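You operate a simulated robot arm through the tools that you are given. There is no shell and no other tool.

The job below is to be done with a simulated robot arm. You get a single attempt, and the scene is never put back.

TASK
Tip the spoilt sample in the blue rim beaker and the drip cup into the red rim beaker.
Fine: empty both, put each back and leave the clear sample as it is. Spill nothing. Set down upright: what you pick out, drip cup.

Only the result counts: the job must be done as asked and must still hold three seconds after the hand-in. Knocking over, shifting, dropping, spilling or breaking anything else fails it.

THE ROBOT
A 6-joint arm with a two-finger parallel gripper, fixed in place. Base frame: the origin is on the floor under the middle of its stand, x ahead of it, y to its left, z up. Readings come in cm, degrees, newtons and seconds.
It reaches about 131.3 cm from its shoulder. Its first joint turns from -166.0 to 166.0 degrees. Payload 3.43 kg.
The TCP is the grasp point between the finger pads, 3.4 cm short of the fingertips. In the tool frame z runs along the fingers and y along their closing line. Largest opening 12.8 cm; finger width 2.4, thickness 1.2; the body of the gripper, 4.8 by 13 cm, starts 9.6 cm behind the TCP.
Orientation is that of the tool frame in the base frame, as a unit quaternion [w, x, y, z]. With the fingers straight down and closing along the base's y, the tool's x points along the base's -x, its y along +y and its z along -z.

THE INTERFACE
- The arm moves only by the tool drive_tool. Its argument "deltas" is a list that holds one entry, the list of rows, each a list of 7 numbers: the shift along the tool's x, y, z in m, then the turn, a rotation vector about the tool's x, y, z in degrees, then the closure in counts, from 0 (fully open) to 255 (shut). In form: [[[dx, dy, dz, rx, ry, rz, gripper], ...]]. A call has 1 to 20 rows; each row is the pose to reach, as a shift and turn from the pose commanded when the call began, along the tool's axes at that moment. Each row takes 0.2 s and may step no farther than 5 cm and 8.6 degrees from the row before; otherwise, or with a gripper value out of range, the whole call is refused. Where a pose cannot be reached the arm comes as near as it can. A force on the tool above 40 N (or 10 N above the force at the start of the call, whichever is more), or a blocked arm, ends the call early, and 0.2 s more pass. Each finger travels about 15.3 cm/s and halts on what it meets, pressing with about 22 N; the grip force reading is that of the motor and also rises with nothing between the fingers. The clock runs only during rows and for 0.2 s after the last one: add rows that repeat a pose to give the fingers time. The reply holds the time, the measured pose of the TCP, the force on the tool along the base axes, the opening and the grip force, in the units named above and with some noise, with the torque about the TCP (base axes, N m) and any sound that the robot's microphone picked up.
- Cameras (640 x 400 px; columns grow to the right, rows downward): "scene" is fixed at [40.13, 49.86, 122.86]; the picture's right is [-0.86, -0.51, 0.00], its down [-0.40, 0.67, -0.62] and it looks along [0.32, -0.53, -0.78] (base axes); focal length 214 px, centre (320, 200). "wrist" rides on the gripper at [7.6, -1.1, -16] in the tool frame; the picture's right is [0.15, 0.99, 0.00], its down [-0.88, 0.13, -0.46] and it looks along [-0.45, 0.07, 0.89] (tool axes); focal length 234 px, centre (320, 200). There is no depth. A picture from a camera that has moved, and an enlarged one, comes with that camera's place and axes in the base frame and with its lens.
- grab_frame(camera): a new picture of that camera. It takes no simulated time.
- enlarge(camera, box): a new picture of the part [left, top, right, bottom] of that camera's present view, enlarged. It takes no simulated time.
- hand_in(): hands the job in; it is judged then, once.

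Places have to be worked out from the pictures, the camera data and where the tool is seen. Open the gripper and draw the arm clear of the work before you hand the job in, unless the task says otherwise.

The tools are called after "Call:" as a command line: name --argument value ..., lists and objects as JSON in quotes. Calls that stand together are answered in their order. drive_tool: Moves the arm, as the interface text tells. Its arguments: {"type":"object","properties":{"deltas":{"type":"array","items":{"type":"array","items":{"type":"array","items":{"type":"number"}}}}},"required":["deltas"]} The other tools are called the same way: grab_frame (camera) takes a picture; enlarge (camera, box) takes an enlarged picture of a part of a camera's view; hand_in () hands the job in.

At the start:

```text
time_s: 0.0
position: [44.81, 32.13, 97.78]
orientation: [-0.001, 0.0, 1.0, 0.0]
wrist_force: [-0.1, -0.3, 0.0]
torque: [0.02, -0.02, 0.01]
grip_width: 12.8
grasp_force: 0.1
```

scene: 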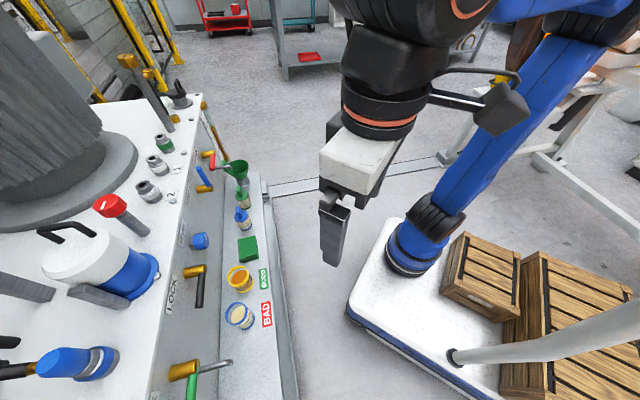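
wrist: 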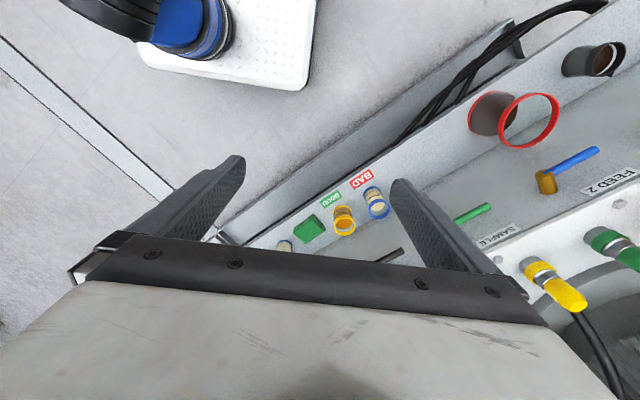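

The pictures show a shelf in front of a machine, with blue and yellow/orange rim beakers, GOOD/BAD labels and a red rim beaker farther off. I'll enlarge both views to sort out the objects.

Call:
enlarge --camera "scene" --box '[180, 130, 320, 350]'

Call:
enlarge --camera "wrist" --box '[220, 60, 640, 300]'

Call:
enlarge --camera "wrist" --box '[260, 150, 420, 260]'

Call:
enlarge --camera "scene" --box '[210, 150, 280, 240]'

```text
1.82 times, centred on (250, 240) of scene
camera zoom: at [40.13, 49.86, 122.86], right [-0.86, -0.51, 0.0], down [-0.4, 0.67, -0.62], along [0.32, -0.53, -0.78], focal length 390 px, centre (447, 127)
```

zoom: 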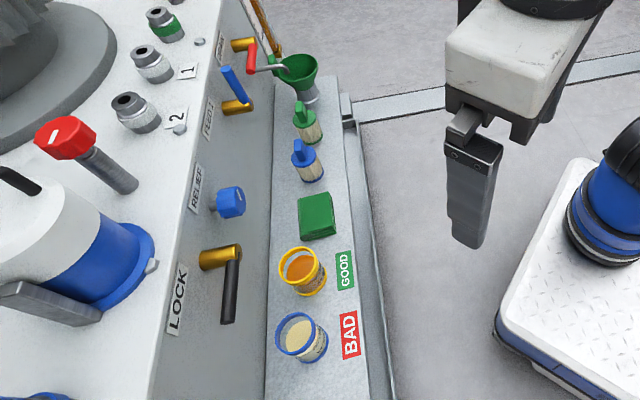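

```text
1.52 times, centred on (430, 180) of wrist
camera zoom: at [37.17, 31.07, 113.67], right [-0.15, 0.99, 0.0], down [0.88, 0.13, 0.46], along [0.45, 0.07, -0.89], focal length 357 px, centre (152, 230)
```

zoom: 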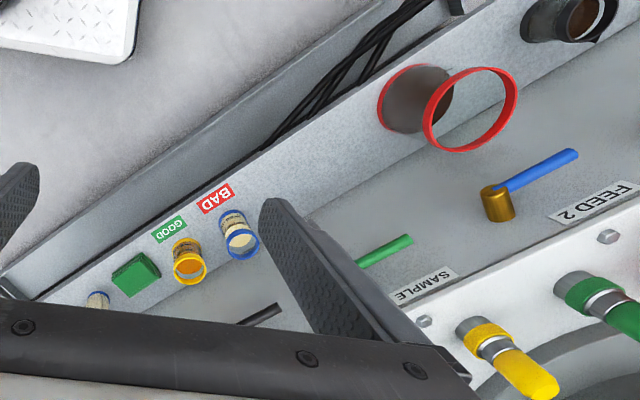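

```text
3.64 times, centred on (340, 205) of wrist
camera zoom: at [37.17, 31.07, 113.67], right [-0.15, 0.99, 0.0], down [0.88, 0.13, 0.46], along [0.45, 0.07, -0.89], focal length 852 px, centre (247, 182)
```

zoom: 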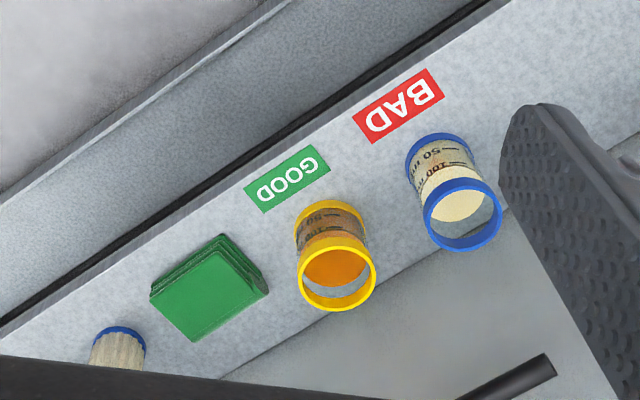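

```text
4.44 times, centred on (245, 195) of scene
camera zoom: at [40.13, 49.86, 122.86], right [-0.86, -0.51, 0.0], down [-0.4, 0.67, -0.62], along [0.32, -0.53, -0.78], focal length 953 px, centre (653, 222)
```

zoom: 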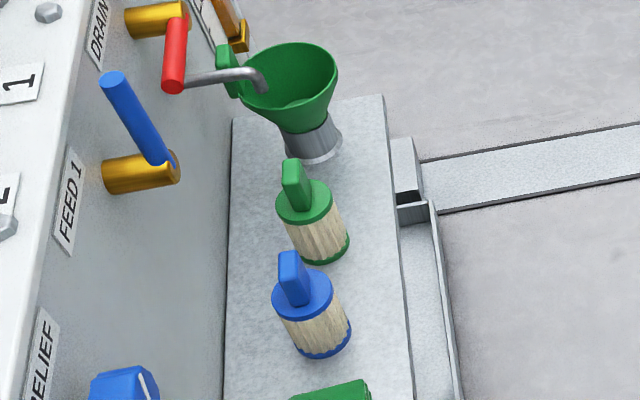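

The blue rim beaker (BAD, cloudy) is near (64.6, 50.9) with its rim at z≈60. The yellow one (GOOD) is near (70.8, 43.7), and the red rim beaker is farther along the shelf. I'll turn the wrist camera to face the shelf and look at it all, including what could be the drip cup.

Call:
drive_tool --deltas '[[[0.008, 0.021, -0.003, 0, 0, -8, 0], [0.016, 0.042, -0.006, 0, 0, -16, 0], [0.024, 0.063, -0.01, 0, 0, -24, 0], [0.032, 0.084, -0.013, 0, 0, -32, 0], [0.04, 0.105, -0.016, 0, 0, -40, 0], [0.048, 0.129, -0.02, 0, 0, -47, 0], [0.048, 0.129, -0.02, 0, 0, -47, 0]]]'

Call:
grab_frame --camera "wrist"

Call:
grab_frame --camera "scene"

```text
time_s: 1.6
position: [40.04, 45.11, 100.0]
orientation: [0.001, -0.399, 0.917, -0.001]
wrist_force: [-0.5, 0.0, -0.4]
torque: [-0.03, 0.01, 0.01]
grip_width: 12.81
grasp_force: 0.0
```

```text
taken
camera wrist: at [35.61, 38.83, 115.76], right [-0.82, 0.57, 0.0], down [0.5, 0.73, 0.46], along [0.26, 0.38, -0.89], focal length 234 px, centre (320, 200)
```

wrist: 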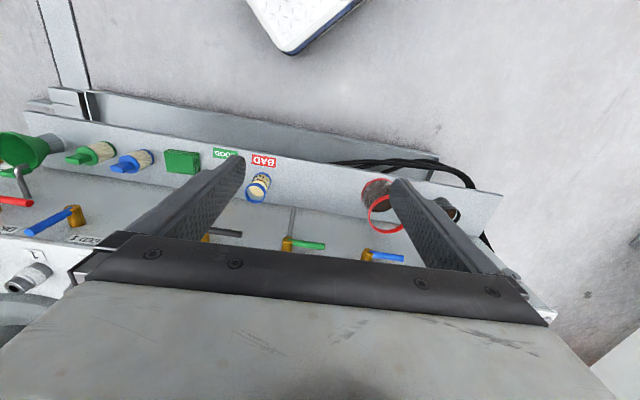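

```text
taken
```

scene: 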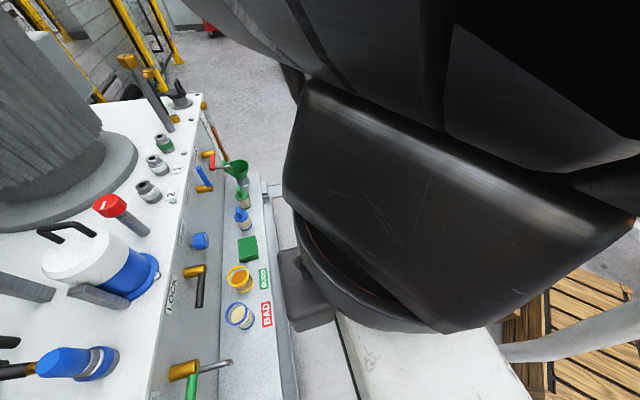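

The shelf runs diagonally, with the red rim beaker and a dark cup at its left end. I'll zoom in on both ends.

Call:
enlarge --camera "wrist" --box '[340, 150, 500, 260]'

Call:
enlarge --camera "wrist" --box '[0, 110, 280, 270]'

```text
3.64 times, centred on (420, 205) of wrist
camera zoom: at [35.61, 38.83, 115.76], right [-0.82, 0.57, 0.0], down [0.5, 0.73, 0.46], along [0.26, 0.38, -0.89], focal length 852 px, centre (-44, 182)
```

zoom: 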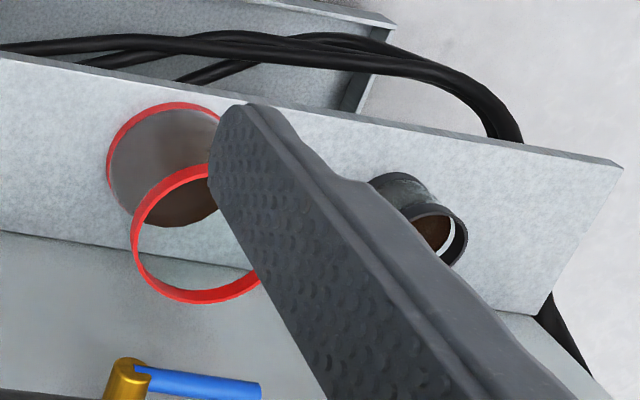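

```text
2.29 times, centred on (140, 190) of wrist
camera zoom: at [35.61, 38.83, 115.76], right [-0.82, 0.57, 0.0], down [0.5, 0.73, 0.46], along [0.26, 0.38, -0.89], focal length 535 px, centre (731, 223)
```

zoom: 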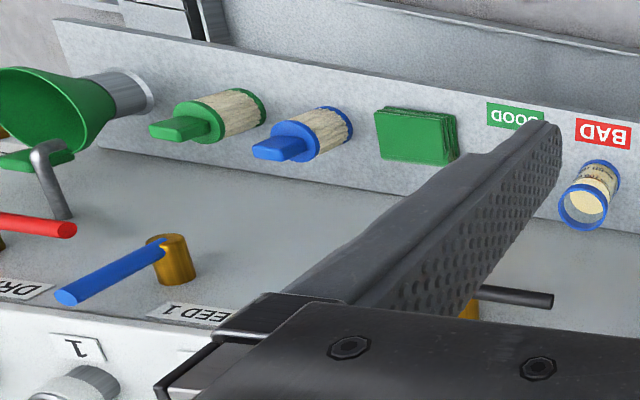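

The dark cup at the far left end, with brown contents, is probably the drip cup. Next I'll turn the tool 180° about its axis, in two steps, so the camera ends up above the gripper when the fingers point at the machine. I'll watch whether the joint allows it.

Call:
drive_tool --deltas '[[[0, 0, 0, 0, 0, 8, 0], [0, 0, 0, 0, 0, 16, 0], [0, 0, 0, 0, 0, 24, 0], [0, 0, 0, 0, 0, 32, 0], [0, 0, 0, 0, 0, 40, 0], [0, 0, 0, 0, 0, 48, 0], [0, 0, 0, 0, 0, 56, 0], [0, 0, 0, 0, 0, 64, 0], [0, 0, 0, 0, 0, 72, 0], [0, 0, 0, 0, 0, 80, 0], [0, 0, 0, 0, 0, 88, 0], [0, 0, 0, 0, 0, 90, 0], [0, 0, 0, 0, 0, 90, 0]]]'

Call:
grab_frame --camera "wrist"

```text
time_s: 4.4
position: [40.02, 44.87, 99.81]
orientation: [0.0, 0.367, 0.93, 0.0]
wrist_force: [0.5, -0.4, 0.4]
torque: [0.02, 0.0, 0.0]
grip_width: 12.8
grasp_force: 0.1
```

```text
taken
camera wrist: at [33.64, 49.44, 115.67], right [0.57, 0.82, 0.0], down [0.73, -0.51, 0.46], along [0.38, -0.26, -0.89], focal length 234 px, centre (320, 200)
```

wrist: 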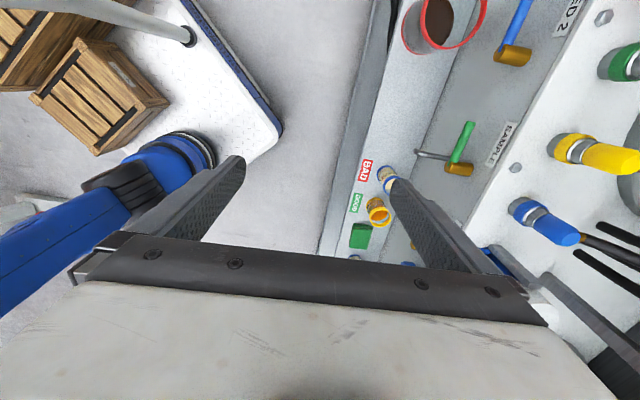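

The turn works, and the red beaker holds some brown liquid. I'll do the second 90°.

Call:
drive_tool --deltas '[[[0, 0, 0, 0, 0, 8, 0], [0, 0, 0, 0, 0, 16, 0], [0, 0, 0, 0, 0, 24, 0], [0, 0, 0, 0, 0, 32, 0], [0, 0, 0, 0, 0, 40, 0], [0, 0, 0, 0, 0, 48, 0], [0, 0, 0, 0, 0, 56, 0], [0, 0, 0, 0, 0, 64, 0], [0, 0, 0, 0, 0, 72, 0], [0, 0, 0, 0, 0, 80, 0], [0, 0, 0, 0, 0, 88, 0], [0, 0, 0, 0, 0, 90, 0], [0, 0, 0, 0, 0, 90, 0]]]'

Call:
grab_frame --camera "wrist"

Call:
grab_frame --camera "scene"

```text
time_s: 7.2
position: [41.53, 44.64, 99.71]
orientation: [-0.001, 0.757, 0.654, -0.001]
wrist_force: [-0.3, -0.3, -1.1]
torque: [-0.01, -0.02, 0.01]
grip_width: 12.81
grasp_force: 0.2
out of reach, approached as far as the arm can: row 7, 8, 9, 10, 11, 12, 13
```

```text
taken
camera wrist: at [41.66, 52.29, 115.67], right [1.0, 0.0, 0.0], down [0.0, -0.89, 0.45], along [0.0, -0.45, -0.89], focal length 234 px, centre (320, 200)
```

wrist: 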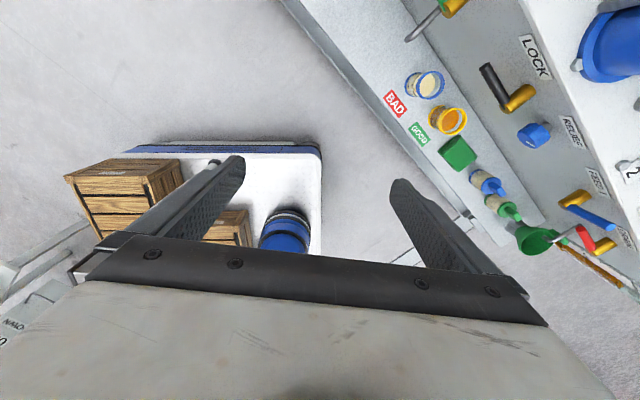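

```text
taken
```

scene: 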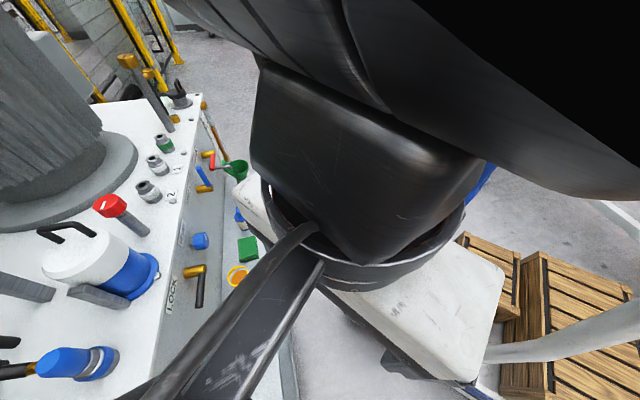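

J6 stops at about +145° from its normal pose, so a camera-above grip can't be reached. I'll go back to the normal roll and use a grip inclined from the robot side, then pour by rolling.

Call:
drive_tool --deltas '[[[0, 0, 0, 0, 0, -8, 0], [0, 0, 0, 0, 0, -16, 0], [0, 0, 0, 0, 0, -24, 0], [0, 0, 0, 0, 0, -32, 0], [0, 0, 0, 0, 0, -40, 0], [0, 0, 0, 0, 0, -48, 0], [0, 0, 0, 0, 0, -56, 0], [0, 0, 0, 0, 0, -64, 0], [0, 0, 0, 0, 0, -72, 0], [0, 0, 0, 0, 0, -80, 0], [0, 0, 0, 0, 0, -88, 0], [0, 0, 0, 0, 0, -90, 0]]]'

```text
time_s: 9.8
position: [41.44, 44.55, 99.76]
orientation: [-0.001, 0.072, 0.997, 0.001]
wrist_force: [-1.6, -1.0, -0.1]
torque: [0.06, -0.05, -0.03]
grip_width: 12.78
grasp_force: 0.1
```

J6 is free again. The shelf runs along u=(-0.71, 0.71) with its front edge about 74 cm from the base along n=(0.71, 0.71). I'll square the tool to the shelf and move left, high up, to inspect the red beaker and the dark cup.

Call:
drive_tool --deltas '[[[0.0276, 0.0195, 0.0148, 0, 0, -5.33, 0], [0.0552, 0.039, 0.0296, 0, 0, -10.66, 0], [0.0828, 0.0585, 0.0444, 0, 0, -16, 0], [0.1104, 0.078, 0.0592, 0, 0, -21.3, 0], [0.138, 0.0975, 0.074, 0, 0, -26.65, 0], [0.1656, 0.117, 0.0888, 0, 0, -32, 0], [0.1932, 0.1365, 0.1036, 0, 0, -37.3, 0], [0.2208, 0.156, 0.1184, 0, 0, -42.6, 0], [0.2484, 0.1755, 0.1332, 0, 0, -48, 0], [0.276, 0.195, 0.148, 0, 0, -53.3, 0], [0.276, 0.195, 0.148, 0, 0, -53.3, 0]]]'

Call:
grab_frame --camera "wrist"

```text
time_s: 12.2
position: [16.99, 67.92, 85.07]
orientation: [-0.002, -0.383, 0.924, 0.001]
wrist_force: [0.7, 0.3, -0.2]
torque: [-0.01, -0.01, 0.01]
grip_width: 12.79
grasp_force: 0.0
```

```text
taken
camera wrist: at [12.52, 61.82, 101.04], right [-0.8, 0.6, 0.0], down [0.53, 0.71, 0.45], along [0.27, 0.37, -0.89], focal length 234 px, centre (320, 200)
```

wrist: 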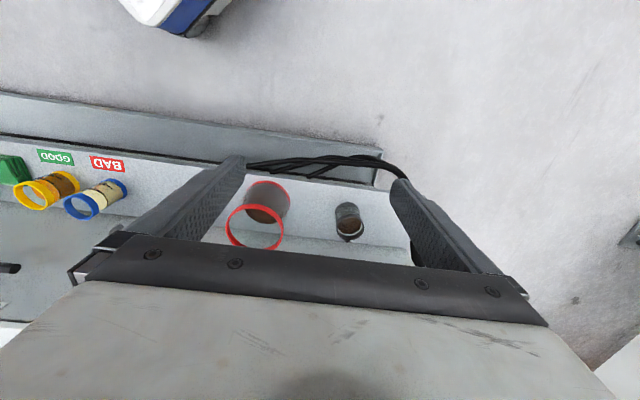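

Both the red beaker and the dark cup sit between the fingers in this view. I'll zoom in on them.

Call:
enlarge --camera "wrist" --box '[300, 170, 400, 250]'

Call:
enlarge --camera "wrist" --box '[200, 140, 440, 270]'

Call:
enlarge --camera "wrist" --box '[0, 80, 200, 280]'

```text
5.00 times, centred on (350, 210) of wrist
camera zoom: at [12.52, 61.82, 101.04], right [-0.8, 0.6, 0.0], down [0.53, 0.71, 0.45], along [0.27, 0.37, -0.89], focal length 1171 px, centre (170, 150)
```

zoom: 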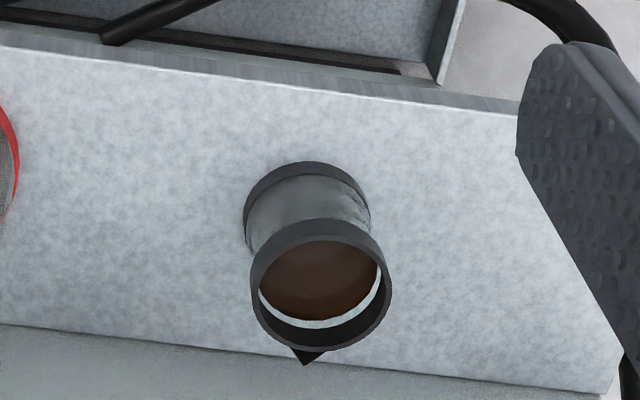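

```text
2.67 times, centred on (320, 205) of wrist
camera zoom: at [12.52, 61.82, 101.04], right [-0.8, 0.6, 0.0], down [0.53, 0.71, 0.45], along [0.27, 0.37, -0.89], focal length 624 px, centre (320, 187)
```

zoom: 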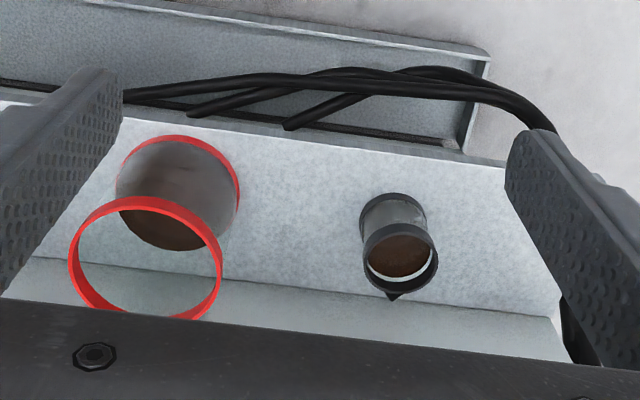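

```text
2.00 times, centred on (100, 180) of wrist
camera zoom: at [12.52, 61.82, 101.04], right [-0.8, 0.6, 0.0], down [0.53, 0.71, 0.45], along [0.27, 0.37, -0.89], focal length 468 px, centre (760, 240)
```

zoom: 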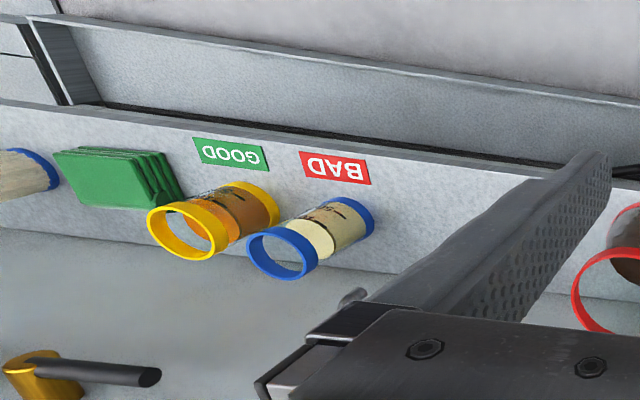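

The dark cup with brown liquid is near n=80.4, u=46. It's about 6.3 cm wide with its rim at z≈57, and I take it as the drip cup. Red is near n=80.6, u=26 with its rim at z≈61.4, and the shelf top is at z≈50.6. I'll pitch the tool up to 45° and line it up with the cup for a closer look.

Call:
drive_tool --deltas '[[[0, 0.016, 0.016, 0, -7.5, 0, 0], [0, 0.033, 0.033, 0, -15, 0, 0], [0, 0.05, 0.05, 0, -22.5, 0, 0], [0, 0.066, 0.066, 0, -30, 0, 0], [0, 0.083, 0.083, 0, -37.5, 0, 0], [0, 0.1, 0.1, 0, -45, 0, 0], [0, 0.1, 0.1, 0, -45, 0, 0]]]'

Call:
grab_frame --camera "wrist"

Call:
grab_frame --camera "scene"

```text
time_s: 14.0
position: [14.19, 75.34, 77.67]
orientation: [0.356, -0.325, 0.862, 0.154]
wrist_force: [-0.1, 0.4, -0.8]
torque: [0.0, -0.05, -0.02]
grip_width: 12.8
grasp_force: 0.1
stopped in row 7: the arm was blocked; the commanded pose is now the measured one
```

```text
taken
camera wrist: at [2.63, 63.16, 83.37], right [-0.74, 0.67, -0.07], down [0.15, 0.27, 0.95], along [0.65, 0.7, -0.3], focal length 234 px, centre (320, 200)
```

wrist: 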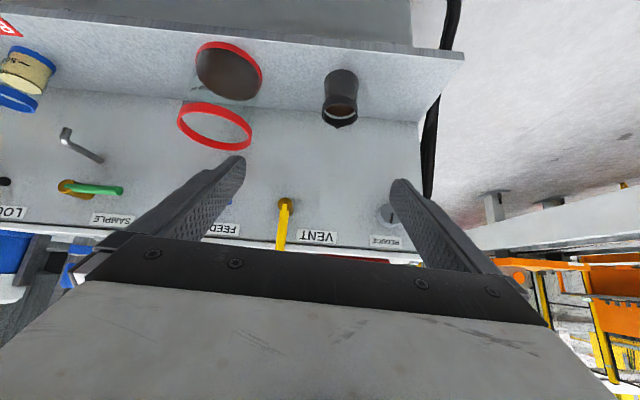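

```text
taken
```

scene: 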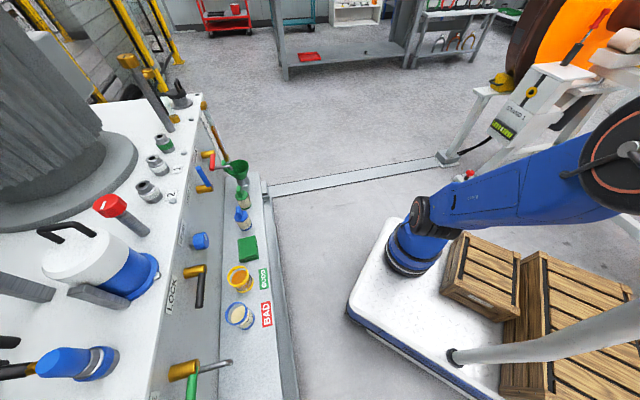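

The arm was blocked because its J1 swing came up against the mast on the pedestal. For the far-left cup I'll point the tool more radially, at azimuth about 80°, so the arm stays clear of the mast. I'm backing away to that orientation now.

Call:
drive_tool --deltas '[[[-0.001, -0.015, 0.004, 0, 0, 0, 0], [-0.002, -0.03, 0.008, -4.9, -2.2, -4.1, 0], [-0.003, -0.046, 0.013, -9.7, -4.4, -8.2, 0], [-0.004, -0.061, 0.017, -14.5, -6.6, -12.2, 0], [-0.005, -0.077, 0.021, -19.4, -8.8, -16.3, 0], [-0.0056, -0.092, 0.0256, -24.2, -11, -20.4, 0], [-0.0056, -0.092, 0.0256, -29.1, -13.2, -24.5, 0], [-0.0056, -0.092, 0.0256, -29.1, -13.2, -24.5, 0]]]'

Call:
grab_frame --camera "wrist"

```text
time_s: 15.8
position: [21.75, 69.96, 76.01]
orientation: [0.382, -0.559, 0.662, 0.322]
wrist_force: [0.1, -0.4, -0.5]
torque: [-0.03, 0.01, -0.01]
grip_width: 12.83
grasp_force: 0.1
```

```text
taken
camera wrist: at [19.78, 52.51, 77.3], right [-0.99, 0.09, -0.13], down [-0.12, 0.07, 0.99], along [0.1, 0.99, -0.06], focal length 234 px, centre (320, 200)
```

wrist: 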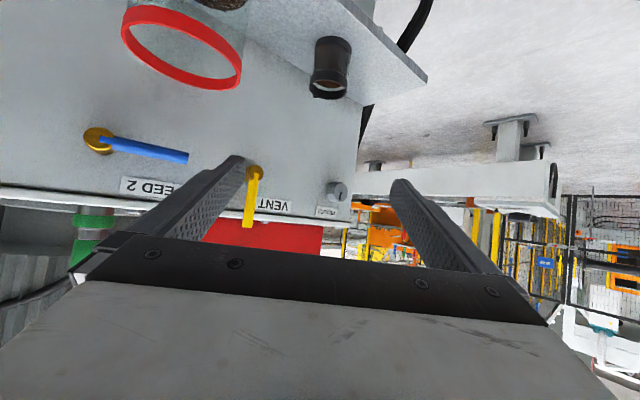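

The pose is reached. I'll zoom in on the cup from here to fix its position and shape.

Call:
enlarge --camera "wrist" --box '[280, 20, 380, 120]'

Call:
enlarge --camera "wrist" --box '[70, 0, 390, 240]'

```text
4.00 times, centred on (330, 70) of wrist
camera zoom: at [19.78, 52.51, 77.3], right [-0.99, 0.09, -0.13], down [-0.12, 0.07, 0.99], along [0.1, 0.99, -0.06], focal length 937 px, centre (280, 720)
```

zoom: 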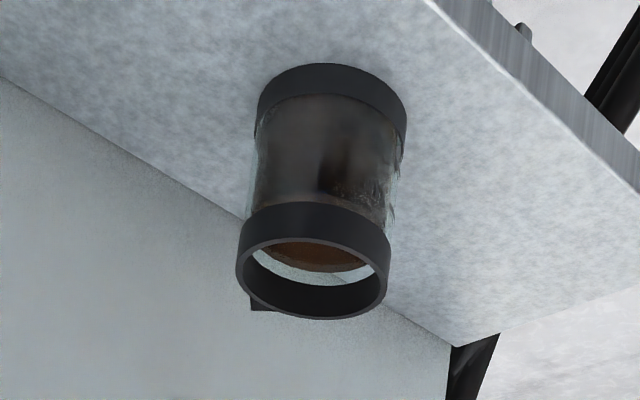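

```text
1.67 times, centred on (230, 120) of wrist
camera zoom: at [19.78, 52.51, 77.3], right [-0.99, 0.09, -0.13], down [-0.12, 0.07, 0.99], along [0.1, 0.99, -0.06], focal length 390 px, centre (470, 333)
```

zoom: 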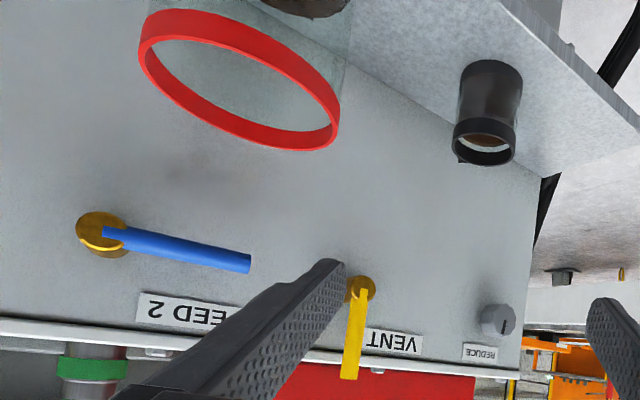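

Triangulating three views puts the cup's axis near (24.4, 89.4) with its rim at z≈57, a diameter of about 6 cm and a body mid-height of 53.5. I'll descend in front of the shelf to a pre-grasp pose about 15 cm short of the cup, pitched to 80°.

Call:
drive_tool --deltas '[[[0.0172, 0.0007, 0.0153, 0, -2, 0, 76], [0.0344, 0.0015, 0.0305, 0, -4, 0, 76], [0.0516, 0.0022, 0.0458, 0, -6, 0, 76], [0.0688, 0.003, 0.061, 0, -8, 0, 76], [0.086, 0.0037, 0.0763, 0, -10, 0, 76], [0.1031, 0.0044, 0.0915, 0, -12, 0, 76], [0.1203, 0.0052, 0.1068, 0, -14, 0, 76], [0.1375, 0.0059, 0.122, 0, -16, 0, 76], [0.1547, 0.0067, 0.1373, 0, -18, 0, 76], [0.1719, 0.0074, 0.1525, 0, -20, 0, 76], [0.1719, 0.0074, 0.1525, 0, -20, 0, 76]]]'

Call:
grab_frame --camera "wrist"

Call:
grab_frame --camera "scene"

```text
time_s: 18.2
position: [21.66, 74.62, 53.39]
orientation: [0.494, -0.496, 0.585, 0.41]
wrist_force: [-0.5, 0.8, 0.7]
torque: [0.02, 0.02, 0.04]
grip_width: 9.02
grasp_force: 0.0
```

```text
taken
camera wrist: at [19.94, 57.7, 48.67], right [-0.98, 0.15, -0.15], down [-0.19, -0.26, 0.95], along [0.1, 0.95, 0.29], focal length 234 px, centre (320, 200)
```

wrist: 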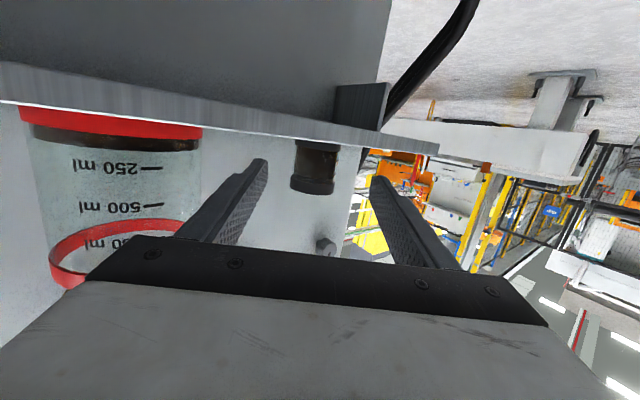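

```text
taken
```

scene: 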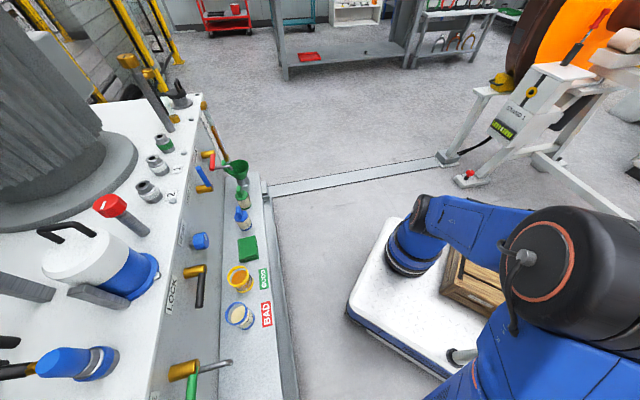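

The cup now appears between the fingertips. I'll enlarge to check the lateral centring before moving in.

Call:
enlarge --camera "wrist" --box '[230, 100, 430, 240]'

```text
2.86 times, centred on (330, 170) of wrist
camera zoom: at [19.94, 57.7, 48.67], right [-0.98, 0.15, -0.15], down [-0.19, -0.26, 0.95], along [0.1, 0.95, 0.29], focal length 669 px, centre (291, 286)
```

zoom: 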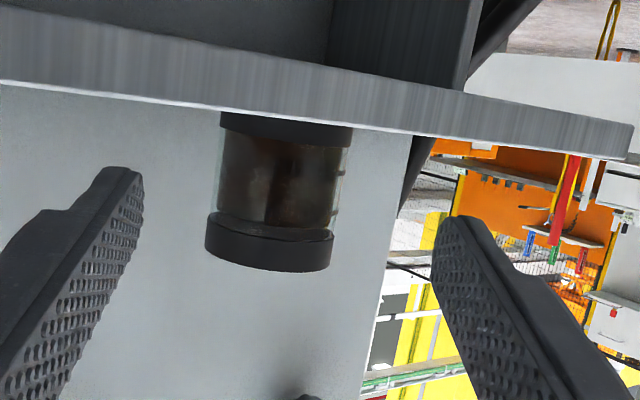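

The cup axis is within about 2 mm of the tool axis laterally. I'll advance level along the approach direction, stopping a bit short first.

Call:
drive_tool --deltas '[[[-0.0035, 0, 0.0197, 0, 0, 0, 76], [-0.0069, 0, 0.0394, 0, 0, 0, 76], [-0.0104, 0, 0.0591, 0, 0, 0, 76], [-0.0139, 0, 0.0788, 0, 0, 0, 76], [-0.0165, 0, 0.0936, 0, 0, 0, 76], [-0.0165, 0, 0.0936, 0, 0, 0, 76]]]'

Call:
grab_frame --camera "wrist"

Call:
enlarge --camera "wrist" --box '[230, 100, 430, 240]'

```text
time_s: 19.6
position: [23.25, 83.94, 53.34]
orientation: [0.491, -0.495, 0.586, 0.413]
wrist_force: [0.7, 0.7, -0.8]
torque: [0.01, 0.0, -0.02]
grip_width: 8.99
grasp_force: 0.1
```

```text
taken
camera wrist: at [21.59, 67.06, 48.59], right [-0.98, 0.14, -0.15], down [-0.18, -0.27, 0.95], along [0.09, 0.95, 0.29], focal length 234 px, centre (320, 200)
```

wrist: 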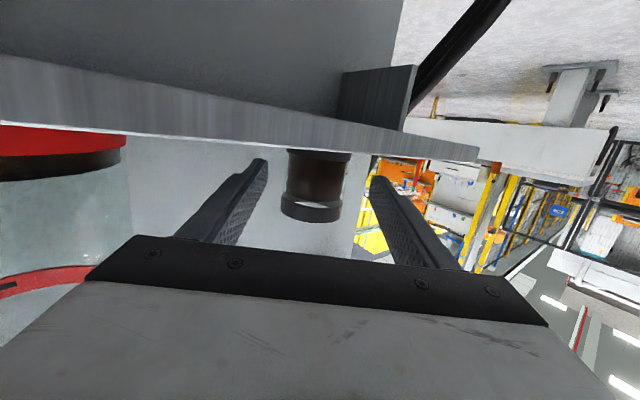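

```text
2.86 times, centred on (330, 170) of wrist
camera zoom: at [21.59, 67.06, 48.59], right [-0.98, 0.14, -0.15], down [-0.18, -0.27, 0.95], along [0.09, 0.95, 0.29], focal length 669 px, centre (291, 286)
```

zoom: 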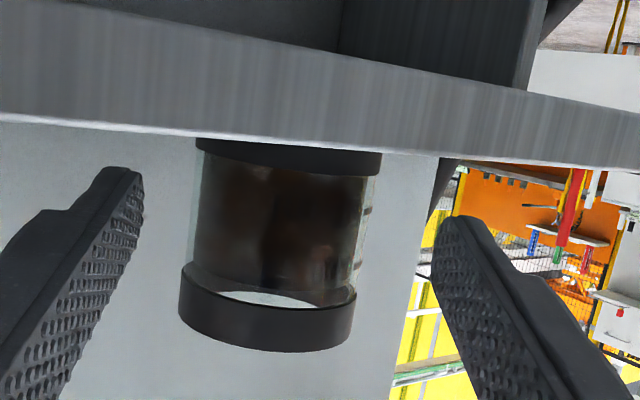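

It's centred within 1–2 mm and about 5.5 cm remains. I'll advance the rest and close slowly to just short of contact, then check.

Call:
drive_tool --deltas '[[[-0.0026, -0.0005, 0.0148, 0, 0, 0, 76], [-0.0052, -0.001, 0.0296, 0, 0, 0, 76], [-0.0078, -0.0013, 0.0443, 0, 0, 0, 76], [-0.0095, -0.0013, 0.0542, 0, 0, 0, 80], [-0.0095, -0.0013, 0.0542, 0, 0, 0, 100], [-0.0095, -0.0013, 0.0542, 0, 0, 0, 116], [-0.0095, -0.0013, 0.0542, 0, 0, 0, 116]]]'

Call:
enlarge --camera "wrist" --box '[200, 80, 440, 260]'

```text
time_s: 21.2
position: [24.24, 89.33, 53.39]
orientation: [0.491, -0.495, 0.586, 0.413]
wrist_force: [-0.1, -0.2, 0.5]
torque: [0.02, 0.02, -0.01]
grip_width: 6.97
grasp_force: 0.1
```

```text
2.22 times, centred on (320, 170) of wrist
camera zoom: at [22.66, 72.47, 48.67], right [-0.98, 0.14, -0.15], down [-0.18, -0.27, 0.95], along [0.09, 0.95, 0.29], focal length 520 px, centre (320, 267)
```

zoom: 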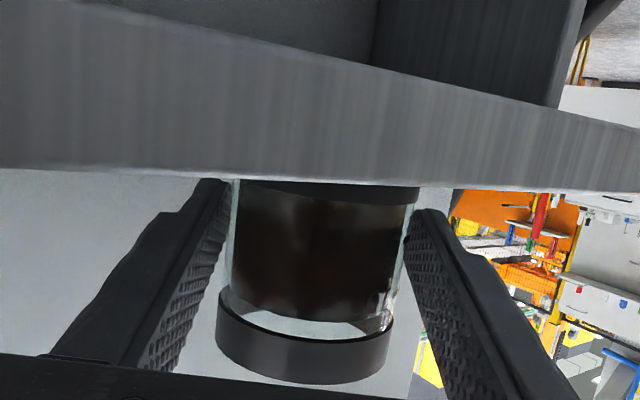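

The fingers straddle the cup with similar gaps on both sides. I'll close slowly onto it.

Call:
drive_tool --deltas '[[[0, 0, 0, 0, 0, 0, 120], [0, 0, 0, 0, 0, 0, 124], [0, 0, 0, 0, 0, 0, 128], [0, 0, 0, 0, 0, 0, 132], [0, 0, 0, 0, 0, 0, 136], [0, 0, 0, 0, 0, 0, 140], [0, 0, 0, 0, 0, 0, 146], [0, 0, 0, 0, 0, 0, 152], [0, 0, 0, 0, 0, 0, 160], [0, 0, 0, 0, 0, 0, 160]]]'

Call:
enlarge --camera "wrist" --box '[200, 80, 440, 260]'

```text
time_s: 23.4
position: [24.28, 89.42, 53.49]
orientation: [0.49, -0.496, 0.586, 0.413]
wrist_force: [-1.5, -0.2, 1.4]
torque: [0.0, 0.08, 0.01]
grip_width: 6.03
grasp_force: 21.9
```

```text
2.22 times, centred on (320, 170) of wrist
camera zoom: at [22.66, 72.46, 48.67], right [-0.98, 0.14, -0.15], down [-0.18, -0.27, 0.95], along [0.09, 0.95, 0.29], focal length 520 px, centre (320, 267)
```

zoom: 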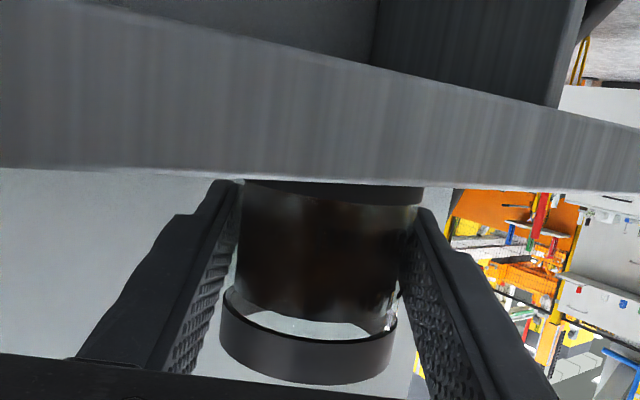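

The cup is gripped at 6.03 cm with 22 N, and it shifted only about 1.4 mm to the left while closing. I'll lift it slowly and level by about 6.5 cm.

Call:
drive_tool --deltas '[[[-0.002, 0, -0.0003, 0, 0, 0, 180], [-0.0049, 0, -0.0009, 0, 0, 0, 180], [-0.0098, 0, -0.0017, 0, 0, 0, 180], [-0.0167, 0, -0.003, 0, 0, 0, 180], [-0.0256, 0, -0.0045, 0, 0, 0, 180], [-0.0345, 0, -0.0061, 0, 0, 0, 180], [-0.0433, 0, -0.0076, 0, 0, 0, 180], [-0.0522, 0, -0.0092, 0, 0, 0, 180], [-0.0591, 0, -0.0104, 0, 0, 0, 180], [-0.063, 0, -0.0111, 0, 0, 0, 180], [-0.064, 0, -0.0113, 0, 0, 0, 180], [-0.064, 0, -0.0113, 0, 0, 0, 180]]]'

Call:
grab_frame --camera "wrist"

```text
time_s: 26.0
position: [24.34, 89.37, 59.97]
orientation: [0.491, -0.495, 0.586, 0.413]
wrist_force: [0.2, 1.0, -1.1]
torque: [-0.02, 0.01, 0.01]
grip_width: 6.04
grasp_force: 21.9
```

```text
taken
camera wrist: at [22.58, 72.51, 55.14], right [-0.98, 0.14, -0.15], down [-0.18, -0.27, 0.95], along [0.09, 0.95, 0.29], focal length 234 px, centre (320, 200)
```

wrist: 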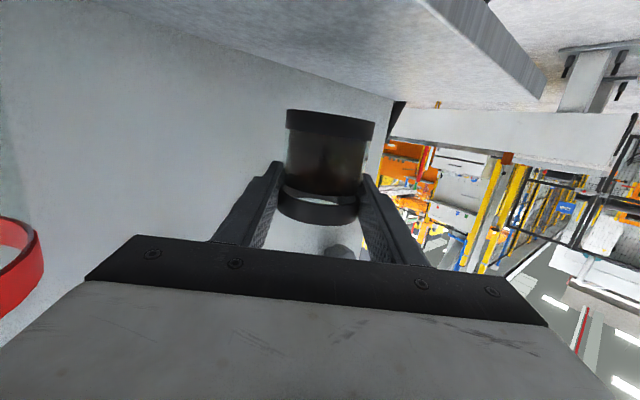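

The cup came up cleanly and is still upright. I'll zoom in to check its fill level and how it sits in the grip.

Call:
enlarge --camera "wrist" --box '[240, 90, 400, 250]'

```text
2.50 times, centred on (320, 170) of wrist
camera zoom: at [22.58, 72.51, 55.14], right [-0.98, 0.14, -0.15], down [-0.18, -0.27, 0.95], along [0.09, 0.95, 0.29], focal length 585 px, centre (320, 275)
```

zoom: 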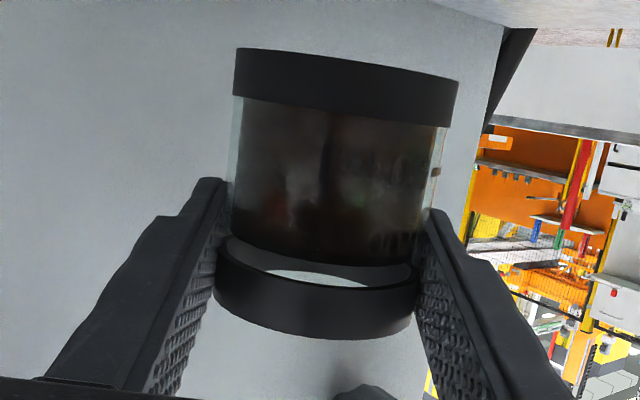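

Comparing this picture with the one before the lift, the cup seems to have slid about 2 cm down in the grip. I'll hold still briefly with the grip commanded fully shut to see whether it's still slipping.

Call:
drive_tool --deltas '[[[0, 0, 0, 0, 0, 0, 255]]]'

Call:
enlarge --camera "wrist" --box '[240, 90, 400, 250]'

```text
time_s: 26.4
position: [24.29, 89.45, 59.98]
orientation: [0.491, -0.495, 0.586, 0.414]
wrist_force: [-0.6, 0.5, -1.9]
torque: [-0.07, 0.03, -0.01]
grip_width: 6.07
grasp_force: 22.3
```

```text
2.50 times, centred on (320, 170) of wrist
camera zoom: at [22.58, 72.51, 55.14], right [-0.98, 0.14, -0.15], down [-0.18, -0.27, 0.95], along [0.09, 0.95, 0.29], focal length 585 px, centre (320, 275)
```

zoom: 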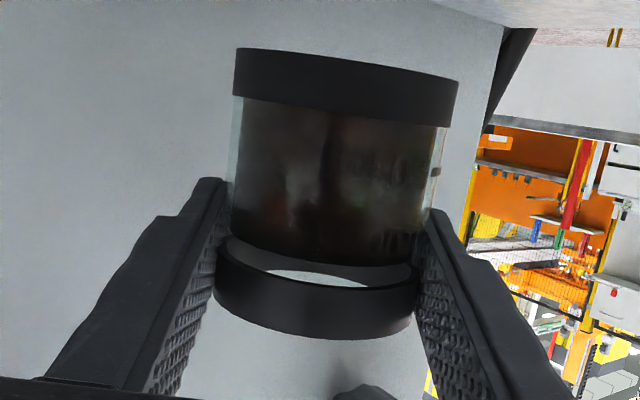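

There's no further slip at rest. I'll test with a small extra lift of 1 cm and a hold, to see whether motion makes it slip.

Call:
drive_tool --deltas '[[[-0.002, 0, -0.0003, 0, 0, 0, 255], [-0.005, 0, -0.0009, 0, 0, 0, 255], [-0.008, 0, -0.0014, 0, 0, 0, 255], [-0.0098, 0, -0.0017, 0, 0, 0, 255], [-0.0098, 0, -0.0017, 0, 0, 0, 255]]]'

Call:
enlarge --camera "wrist" --box '[240, 90, 400, 250]'

```text
time_s: 27.6
position: [24.25, 89.58, 61.01]
orientation: [0.491, -0.495, 0.586, 0.414]
wrist_force: [0.0, 0.5, -1.6]
torque: [0.01, -0.02, 0.0]
grip_width: 6.07
grasp_force: 21.9
```

```text
2.50 times, centred on (320, 170) of wrist
camera zoom: at [22.62, 72.53, 56.14], right [-0.98, 0.14, -0.15], down [-0.18, -0.27, 0.95], along [0.09, 0.95, 0.29], focal length 585 px, centre (320, 275)
```

zoom: 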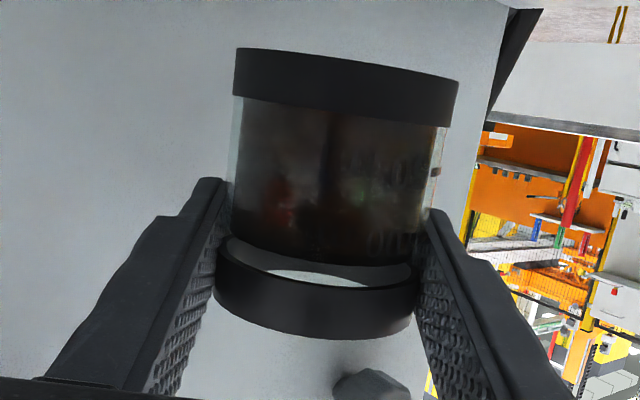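

The grip holds steady now. It's too close to the rim for a clean pour, though, because the finger edge sits right at the lip. I'll lower the cup back to its spot, check how firmly it's held as it touches down, and regrip lower.

Call:
drive_tool --deltas '[[[0.003, -0.0003, 0.0005, 0, 0, 0, 255], [0.0098, -0.0006, 0.0017, 0, 0, 0, 255], [0.0197, -0.0009, 0.0035, 0, 0, 0, 255], [0.0295, -0.0012, 0.0052, 0, 0, 0, 255], [0.0394, -0.0014, 0.0069, 0, 0, 0, 255], [0.0453, -0.0014, 0.008, 0, 0, 0, 255], [0.0492, -0.0014, 0.0087, 0, 0, 0, 255], [0.0502, -0.0014, 0.0088, 0, 0, 0, 255]]]'

Call:
enlarge --camera "wrist" --box '[200, 60, 440, 260]'

```text
time_s: 29.4
position: [24.47, 89.43, 55.77]
orientation: [0.491, -0.495, 0.586, 0.414]
wrist_force: [0.1, 0.4, -1.2]
torque: [0.01, 0.0, 0.02]
grip_width: 6.05
grasp_force: 22.4
```

```text
2.00 times, centred on (320, 160) of wrist
camera zoom: at [22.77, 72.49, 51.01], right [-0.98, 0.14, -0.15], down [-0.18, -0.27, 0.95], along [0.09, 0.95, 0.29], focal length 468 px, centre (320, 280)
```

zoom: 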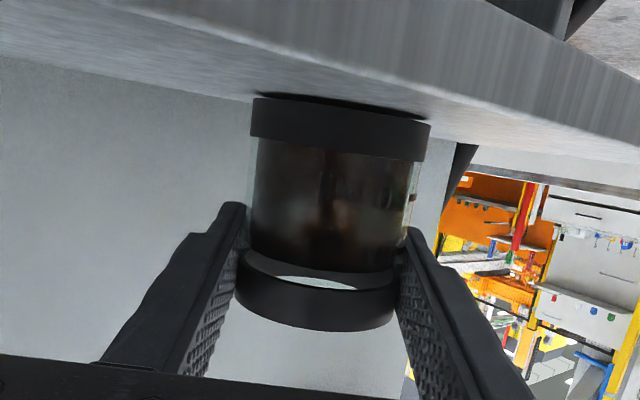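

The cup bottom is only a few millimetres above the shelf. I'll lower in small steps and watch the force.

Call:
drive_tool --deltas '[[[0.001, 0, 0.0002, 0, 0, 0, 255], [0.002, 0, 0.0003, 0, 0, 0, 255], [0.003, 0, 0.0005, 0, 0, 0, 255], [0.004, 0, 0.0007, 0, 0, 0, 255], [0.004, 0, 0.0007, 0, 0, 0, 255]]]'

Call:
enlarge --camera "wrist" --box '[200, 60, 440, 260]'

```text
time_s: 30.6
position: [24.57, 89.3, 55.55]
orientation: [0.492, -0.494, 0.585, 0.414]
wrist_force: [-0.1, 0.0, 8.6]
torque: [-0.05, 0.05, -0.04]
grip_width: 6.06
grasp_force: 21.8
```

```text
2.00 times, centred on (320, 160) of wrist
camera zoom: at [22.76, 72.49, 50.73], right [-0.98, 0.14, -0.15], down [-0.18, -0.27, 0.95], along [0.09, 0.95, 0.29], focal length 468 px, centre (320, 280)
```

zoom: 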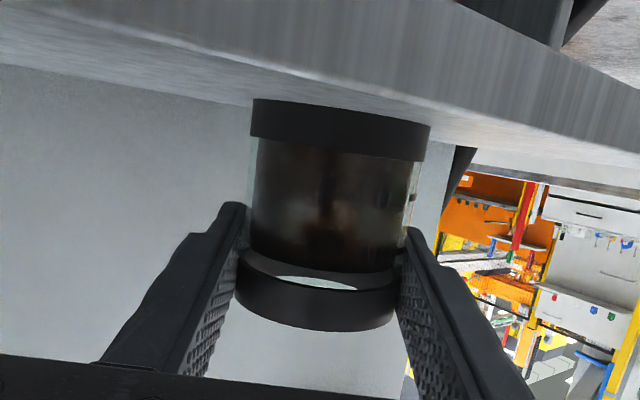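

It touched down with 8.6 N of push and no slip, so the grip friction is good. The first slip was probably the cup sticking to the shelf. I'll ease off the pressure, open gently, and lower the fingers to regrip at z≈52.6.

Call:
drive_tool --deltas '[[[-0.001, 0, -0.0002, 0, 0, 0, 255], [-0.0017, 0, -0.0003, 0, 0, 0, 255], [-0.0017, 0, -0.0003, 0, 0, 0, 255]]]'

```text
time_s: 31.4
position: [24.49, 89.45, 55.53]
orientation: [0.492, -0.494, 0.585, 0.414]
wrist_force: [-0.5, -0.8, 1.2]
torque: [-0.01, 0.07, 0.01]
grip_width: 6.05
grasp_force: 22.2
```

The cup rests on the shelf with nearly no push. I'll open slowly and then lower the fingers.

Call:
drive_tool --deltas '[[[0, 0, 0, 0, 0, 0, 132], [0, 0, 0, 0, 0, 0, 127], [0, 0, 0, 0, 0, 0, 121], [0, 0, 0, 0, 0, 0, 114], [0, 0, 0, 0, 0, 0, 106], [0, 0, 0, 0, 0, 0, 98], [0, 0, 0, 0, 0, 0, 92], [0, 0, 0, 0, 0, 0, 92]]]'

Call:
enlarge --camera "wrist" --box '[200, 60, 440, 260]'

```text
time_s: 33.2
position: [24.53, 89.33, 55.53]
orientation: [0.491, -0.495, 0.585, 0.414]
wrist_force: [0.0, -0.3, 0.5]
torque: [-0.01, 0.01, -0.01]
grip_width: 8.19
grasp_force: 0.1
```

```text
2.00 times, centred on (320, 160) of wrist
camera zoom: at [22.77, 72.47, 50.81], right [-0.98, 0.14, -0.15], down [-0.18, -0.27, 0.95], along [0.09, 0.95, 0.29], focal length 468 px, centre (320, 280)
```

zoom: 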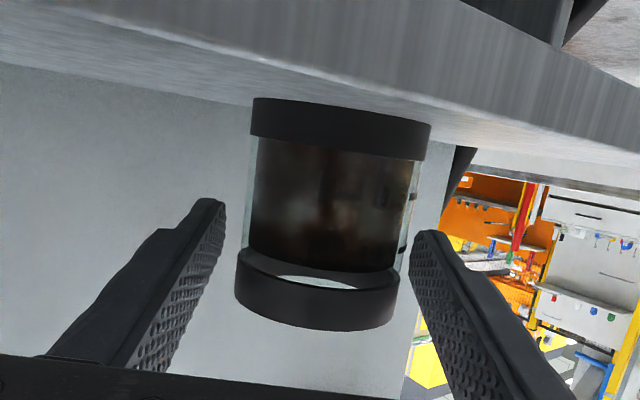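

The cup stands free and upright. I'll lower the fingers to z≈52.6 around it.

Call:
drive_tool --deltas '[[[0.0074, 0, 0.0013, 0, 0, 0, 92], [0.0148, 0, 0.0026, 0, 0, 0, 92], [0.0222, 0, 0.0039, 0, 0, 0, 92], [0.0289, 0, 0.0051, 0, 0, 0, 92], [0.0289, 0, 0.0051, 0, 0, 0, 92]]]'

Call:
enlarge --camera "wrist" --box '[200, 60, 440, 260]'

```text
time_s: 34.4
position: [24.54, 89.26, 52.69]
orientation: [0.491, -0.495, 0.585, 0.414]
wrist_force: [-0.3, 0.7, 0.4]
torque: [0.0, -0.04, 0.05]
grip_width: 8.17
grasp_force: 0.1
```

```text
2.00 times, centred on (320, 160) of wrist
camera zoom: at [22.8, 72.45, 47.89], right [-0.98, 0.14, -0.15], down [-0.18, -0.27, 0.95], along [0.1, 0.95, 0.29], focal length 468 px, centre (320, 280)
```

zoom: 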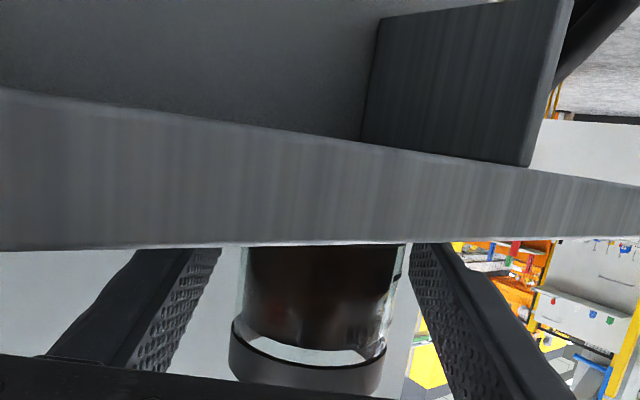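

The fingers are now around the lower body of the cup. I'll close slowly to grip.

Call:
drive_tool --deltas '[[[0, 0, 0, 0, 0, 0, 104], [0, 0, 0, 0, 0, 0, 114], [0, 0, 0, 0, 0, 0, 122], [0, 0, 0, 0, 0, 0, 127], [0, 0, 0, 0, 0, 0, 131], [0, 0, 0, 0, 0, 0, 135], [0, 0, 0, 0, 0, 0, 140], [0, 0, 0, 0, 0, 0, 150], [0, 0, 0, 0, 0, 0, 200], [0, 0, 0, 0, 0, 0, 255], [0, 0, 0, 0, 0, 0, 255]]]'

Call:
enlarge --camera "wrist" --box '[200, 60, 440, 260]'

```text
time_s: 36.8
position: [24.55, 89.33, 52.68]
orientation: [0.491, -0.495, 0.585, 0.414]
wrist_force: [-0.2, 0.6, -0.1]
torque: [0.05, -0.02, 0.02]
grip_width: 6.03
grasp_force: 22.6
```

```text
2.00 times, centred on (320, 160) of wrist
camera zoom: at [22.8, 72.45, 47.9], right [-0.98, 0.14, -0.15], down [-0.18, -0.27, 0.95], along [0.09, 0.95, 0.29], focal length 468 px, centre (320, 280)
```

zoom: 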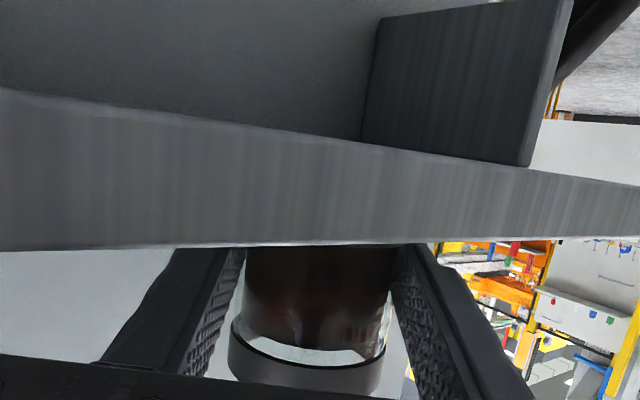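

Gripped again at 6.03 cm. I'll lift 1 cm very slowly and check for slip.

Call:
drive_tool --deltas '[[[-0.001, 0, -0.0002, 0, 0, 0, 255], [-0.002, 0, -0.0004, 0, 0, 0, 255], [-0.004, 0, -0.0007, 0, 0, 0, 255], [-0.006, 0, -0.0011, 0, 0, 0, 255], [-0.008, 0, -0.0014, 0, 0, 0, 255], [-0.0098, 0, -0.0017, 0, 0, 0, 255], [-0.0098, 0, -0.0017, 0, 0, 0, 255]]]'

Call:
enlarge --camera "wrist" --box '[200, 60, 440, 260]'

```text
time_s: 38.4
position: [24.46, 89.38, 53.62]
orientation: [0.492, -0.494, 0.585, 0.414]
wrist_force: [-0.9, -0.9, -1.5]
torque: [-0.01, 0.0, 0.03]
grip_width: 6.03
grasp_force: 22.0
```

```text
2.00 times, centred on (320, 160) of wrist
camera zoom: at [22.76, 72.44, 48.86], right [-0.98, 0.14, -0.15], down [-0.18, -0.27, 0.95], along [0.09, 0.95, 0.29], focal length 468 px, centre (320, 280)
```

zoom: 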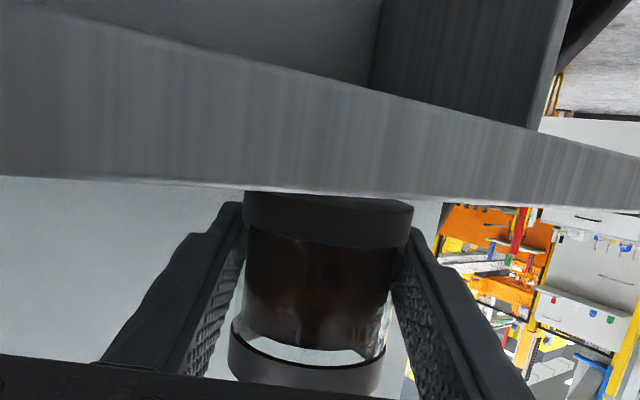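

No slip this time; the cup came up with the fingers. I'll keep lifting to z≈61.

Call:
drive_tool --deltas '[[[-0.003, 0, -0.0005, 0, 0, 0, 255], [-0.008, 0, -0.0014, 0, 0, 0, 255], [-0.015, 0, -0.0026, 0, 0, 0, 255], [-0.023, 0, -0.0041, 0, 0, 0, 255], [-0.031, 0, -0.0055, 0, 0, 0, 255], [-0.039, 0, -0.0069, 0, 0, 0, 255], [-0.047, 0, -0.0083, 0, 0, 0, 255], [-0.055, 0, -0.0097, 0, 0, 0, 255], [-0.063, 0, -0.0111, 0, 0, 0, 255], [-0.069, 0, -0.0122, 0, 0, 0, 255], [-0.072, 0, -0.0127, 0, 0, 0, 255], [-0.073, 0, -0.0129, 0, 0, 0, 255], [-0.073, 0, -0.0129, 0, 0, 0, 255]]]'

Call:
enlarge --camera "wrist" --box '[200, 60, 440, 260]'

```text
time_s: 41.2
position: [24.49, 89.4, 61.05]
orientation: [0.492, -0.494, 0.585, 0.414]
wrist_force: [0.1, -0.2, -1.3]
torque: [0.0, 0.04, -0.02]
grip_width: 6.06
grasp_force: 21.8
```

```text
2.00 times, centred on (320, 160) of wrist
camera zoom: at [22.76, 72.48, 56.29], right [-0.98, 0.14, -0.15], down [-0.18, -0.27, 0.95], along [0.09, 0.95, 0.29], focal length 468 px, centre (320, 280)
```

zoom: 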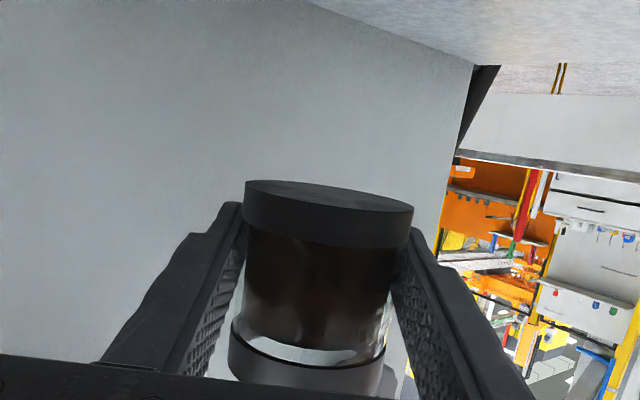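

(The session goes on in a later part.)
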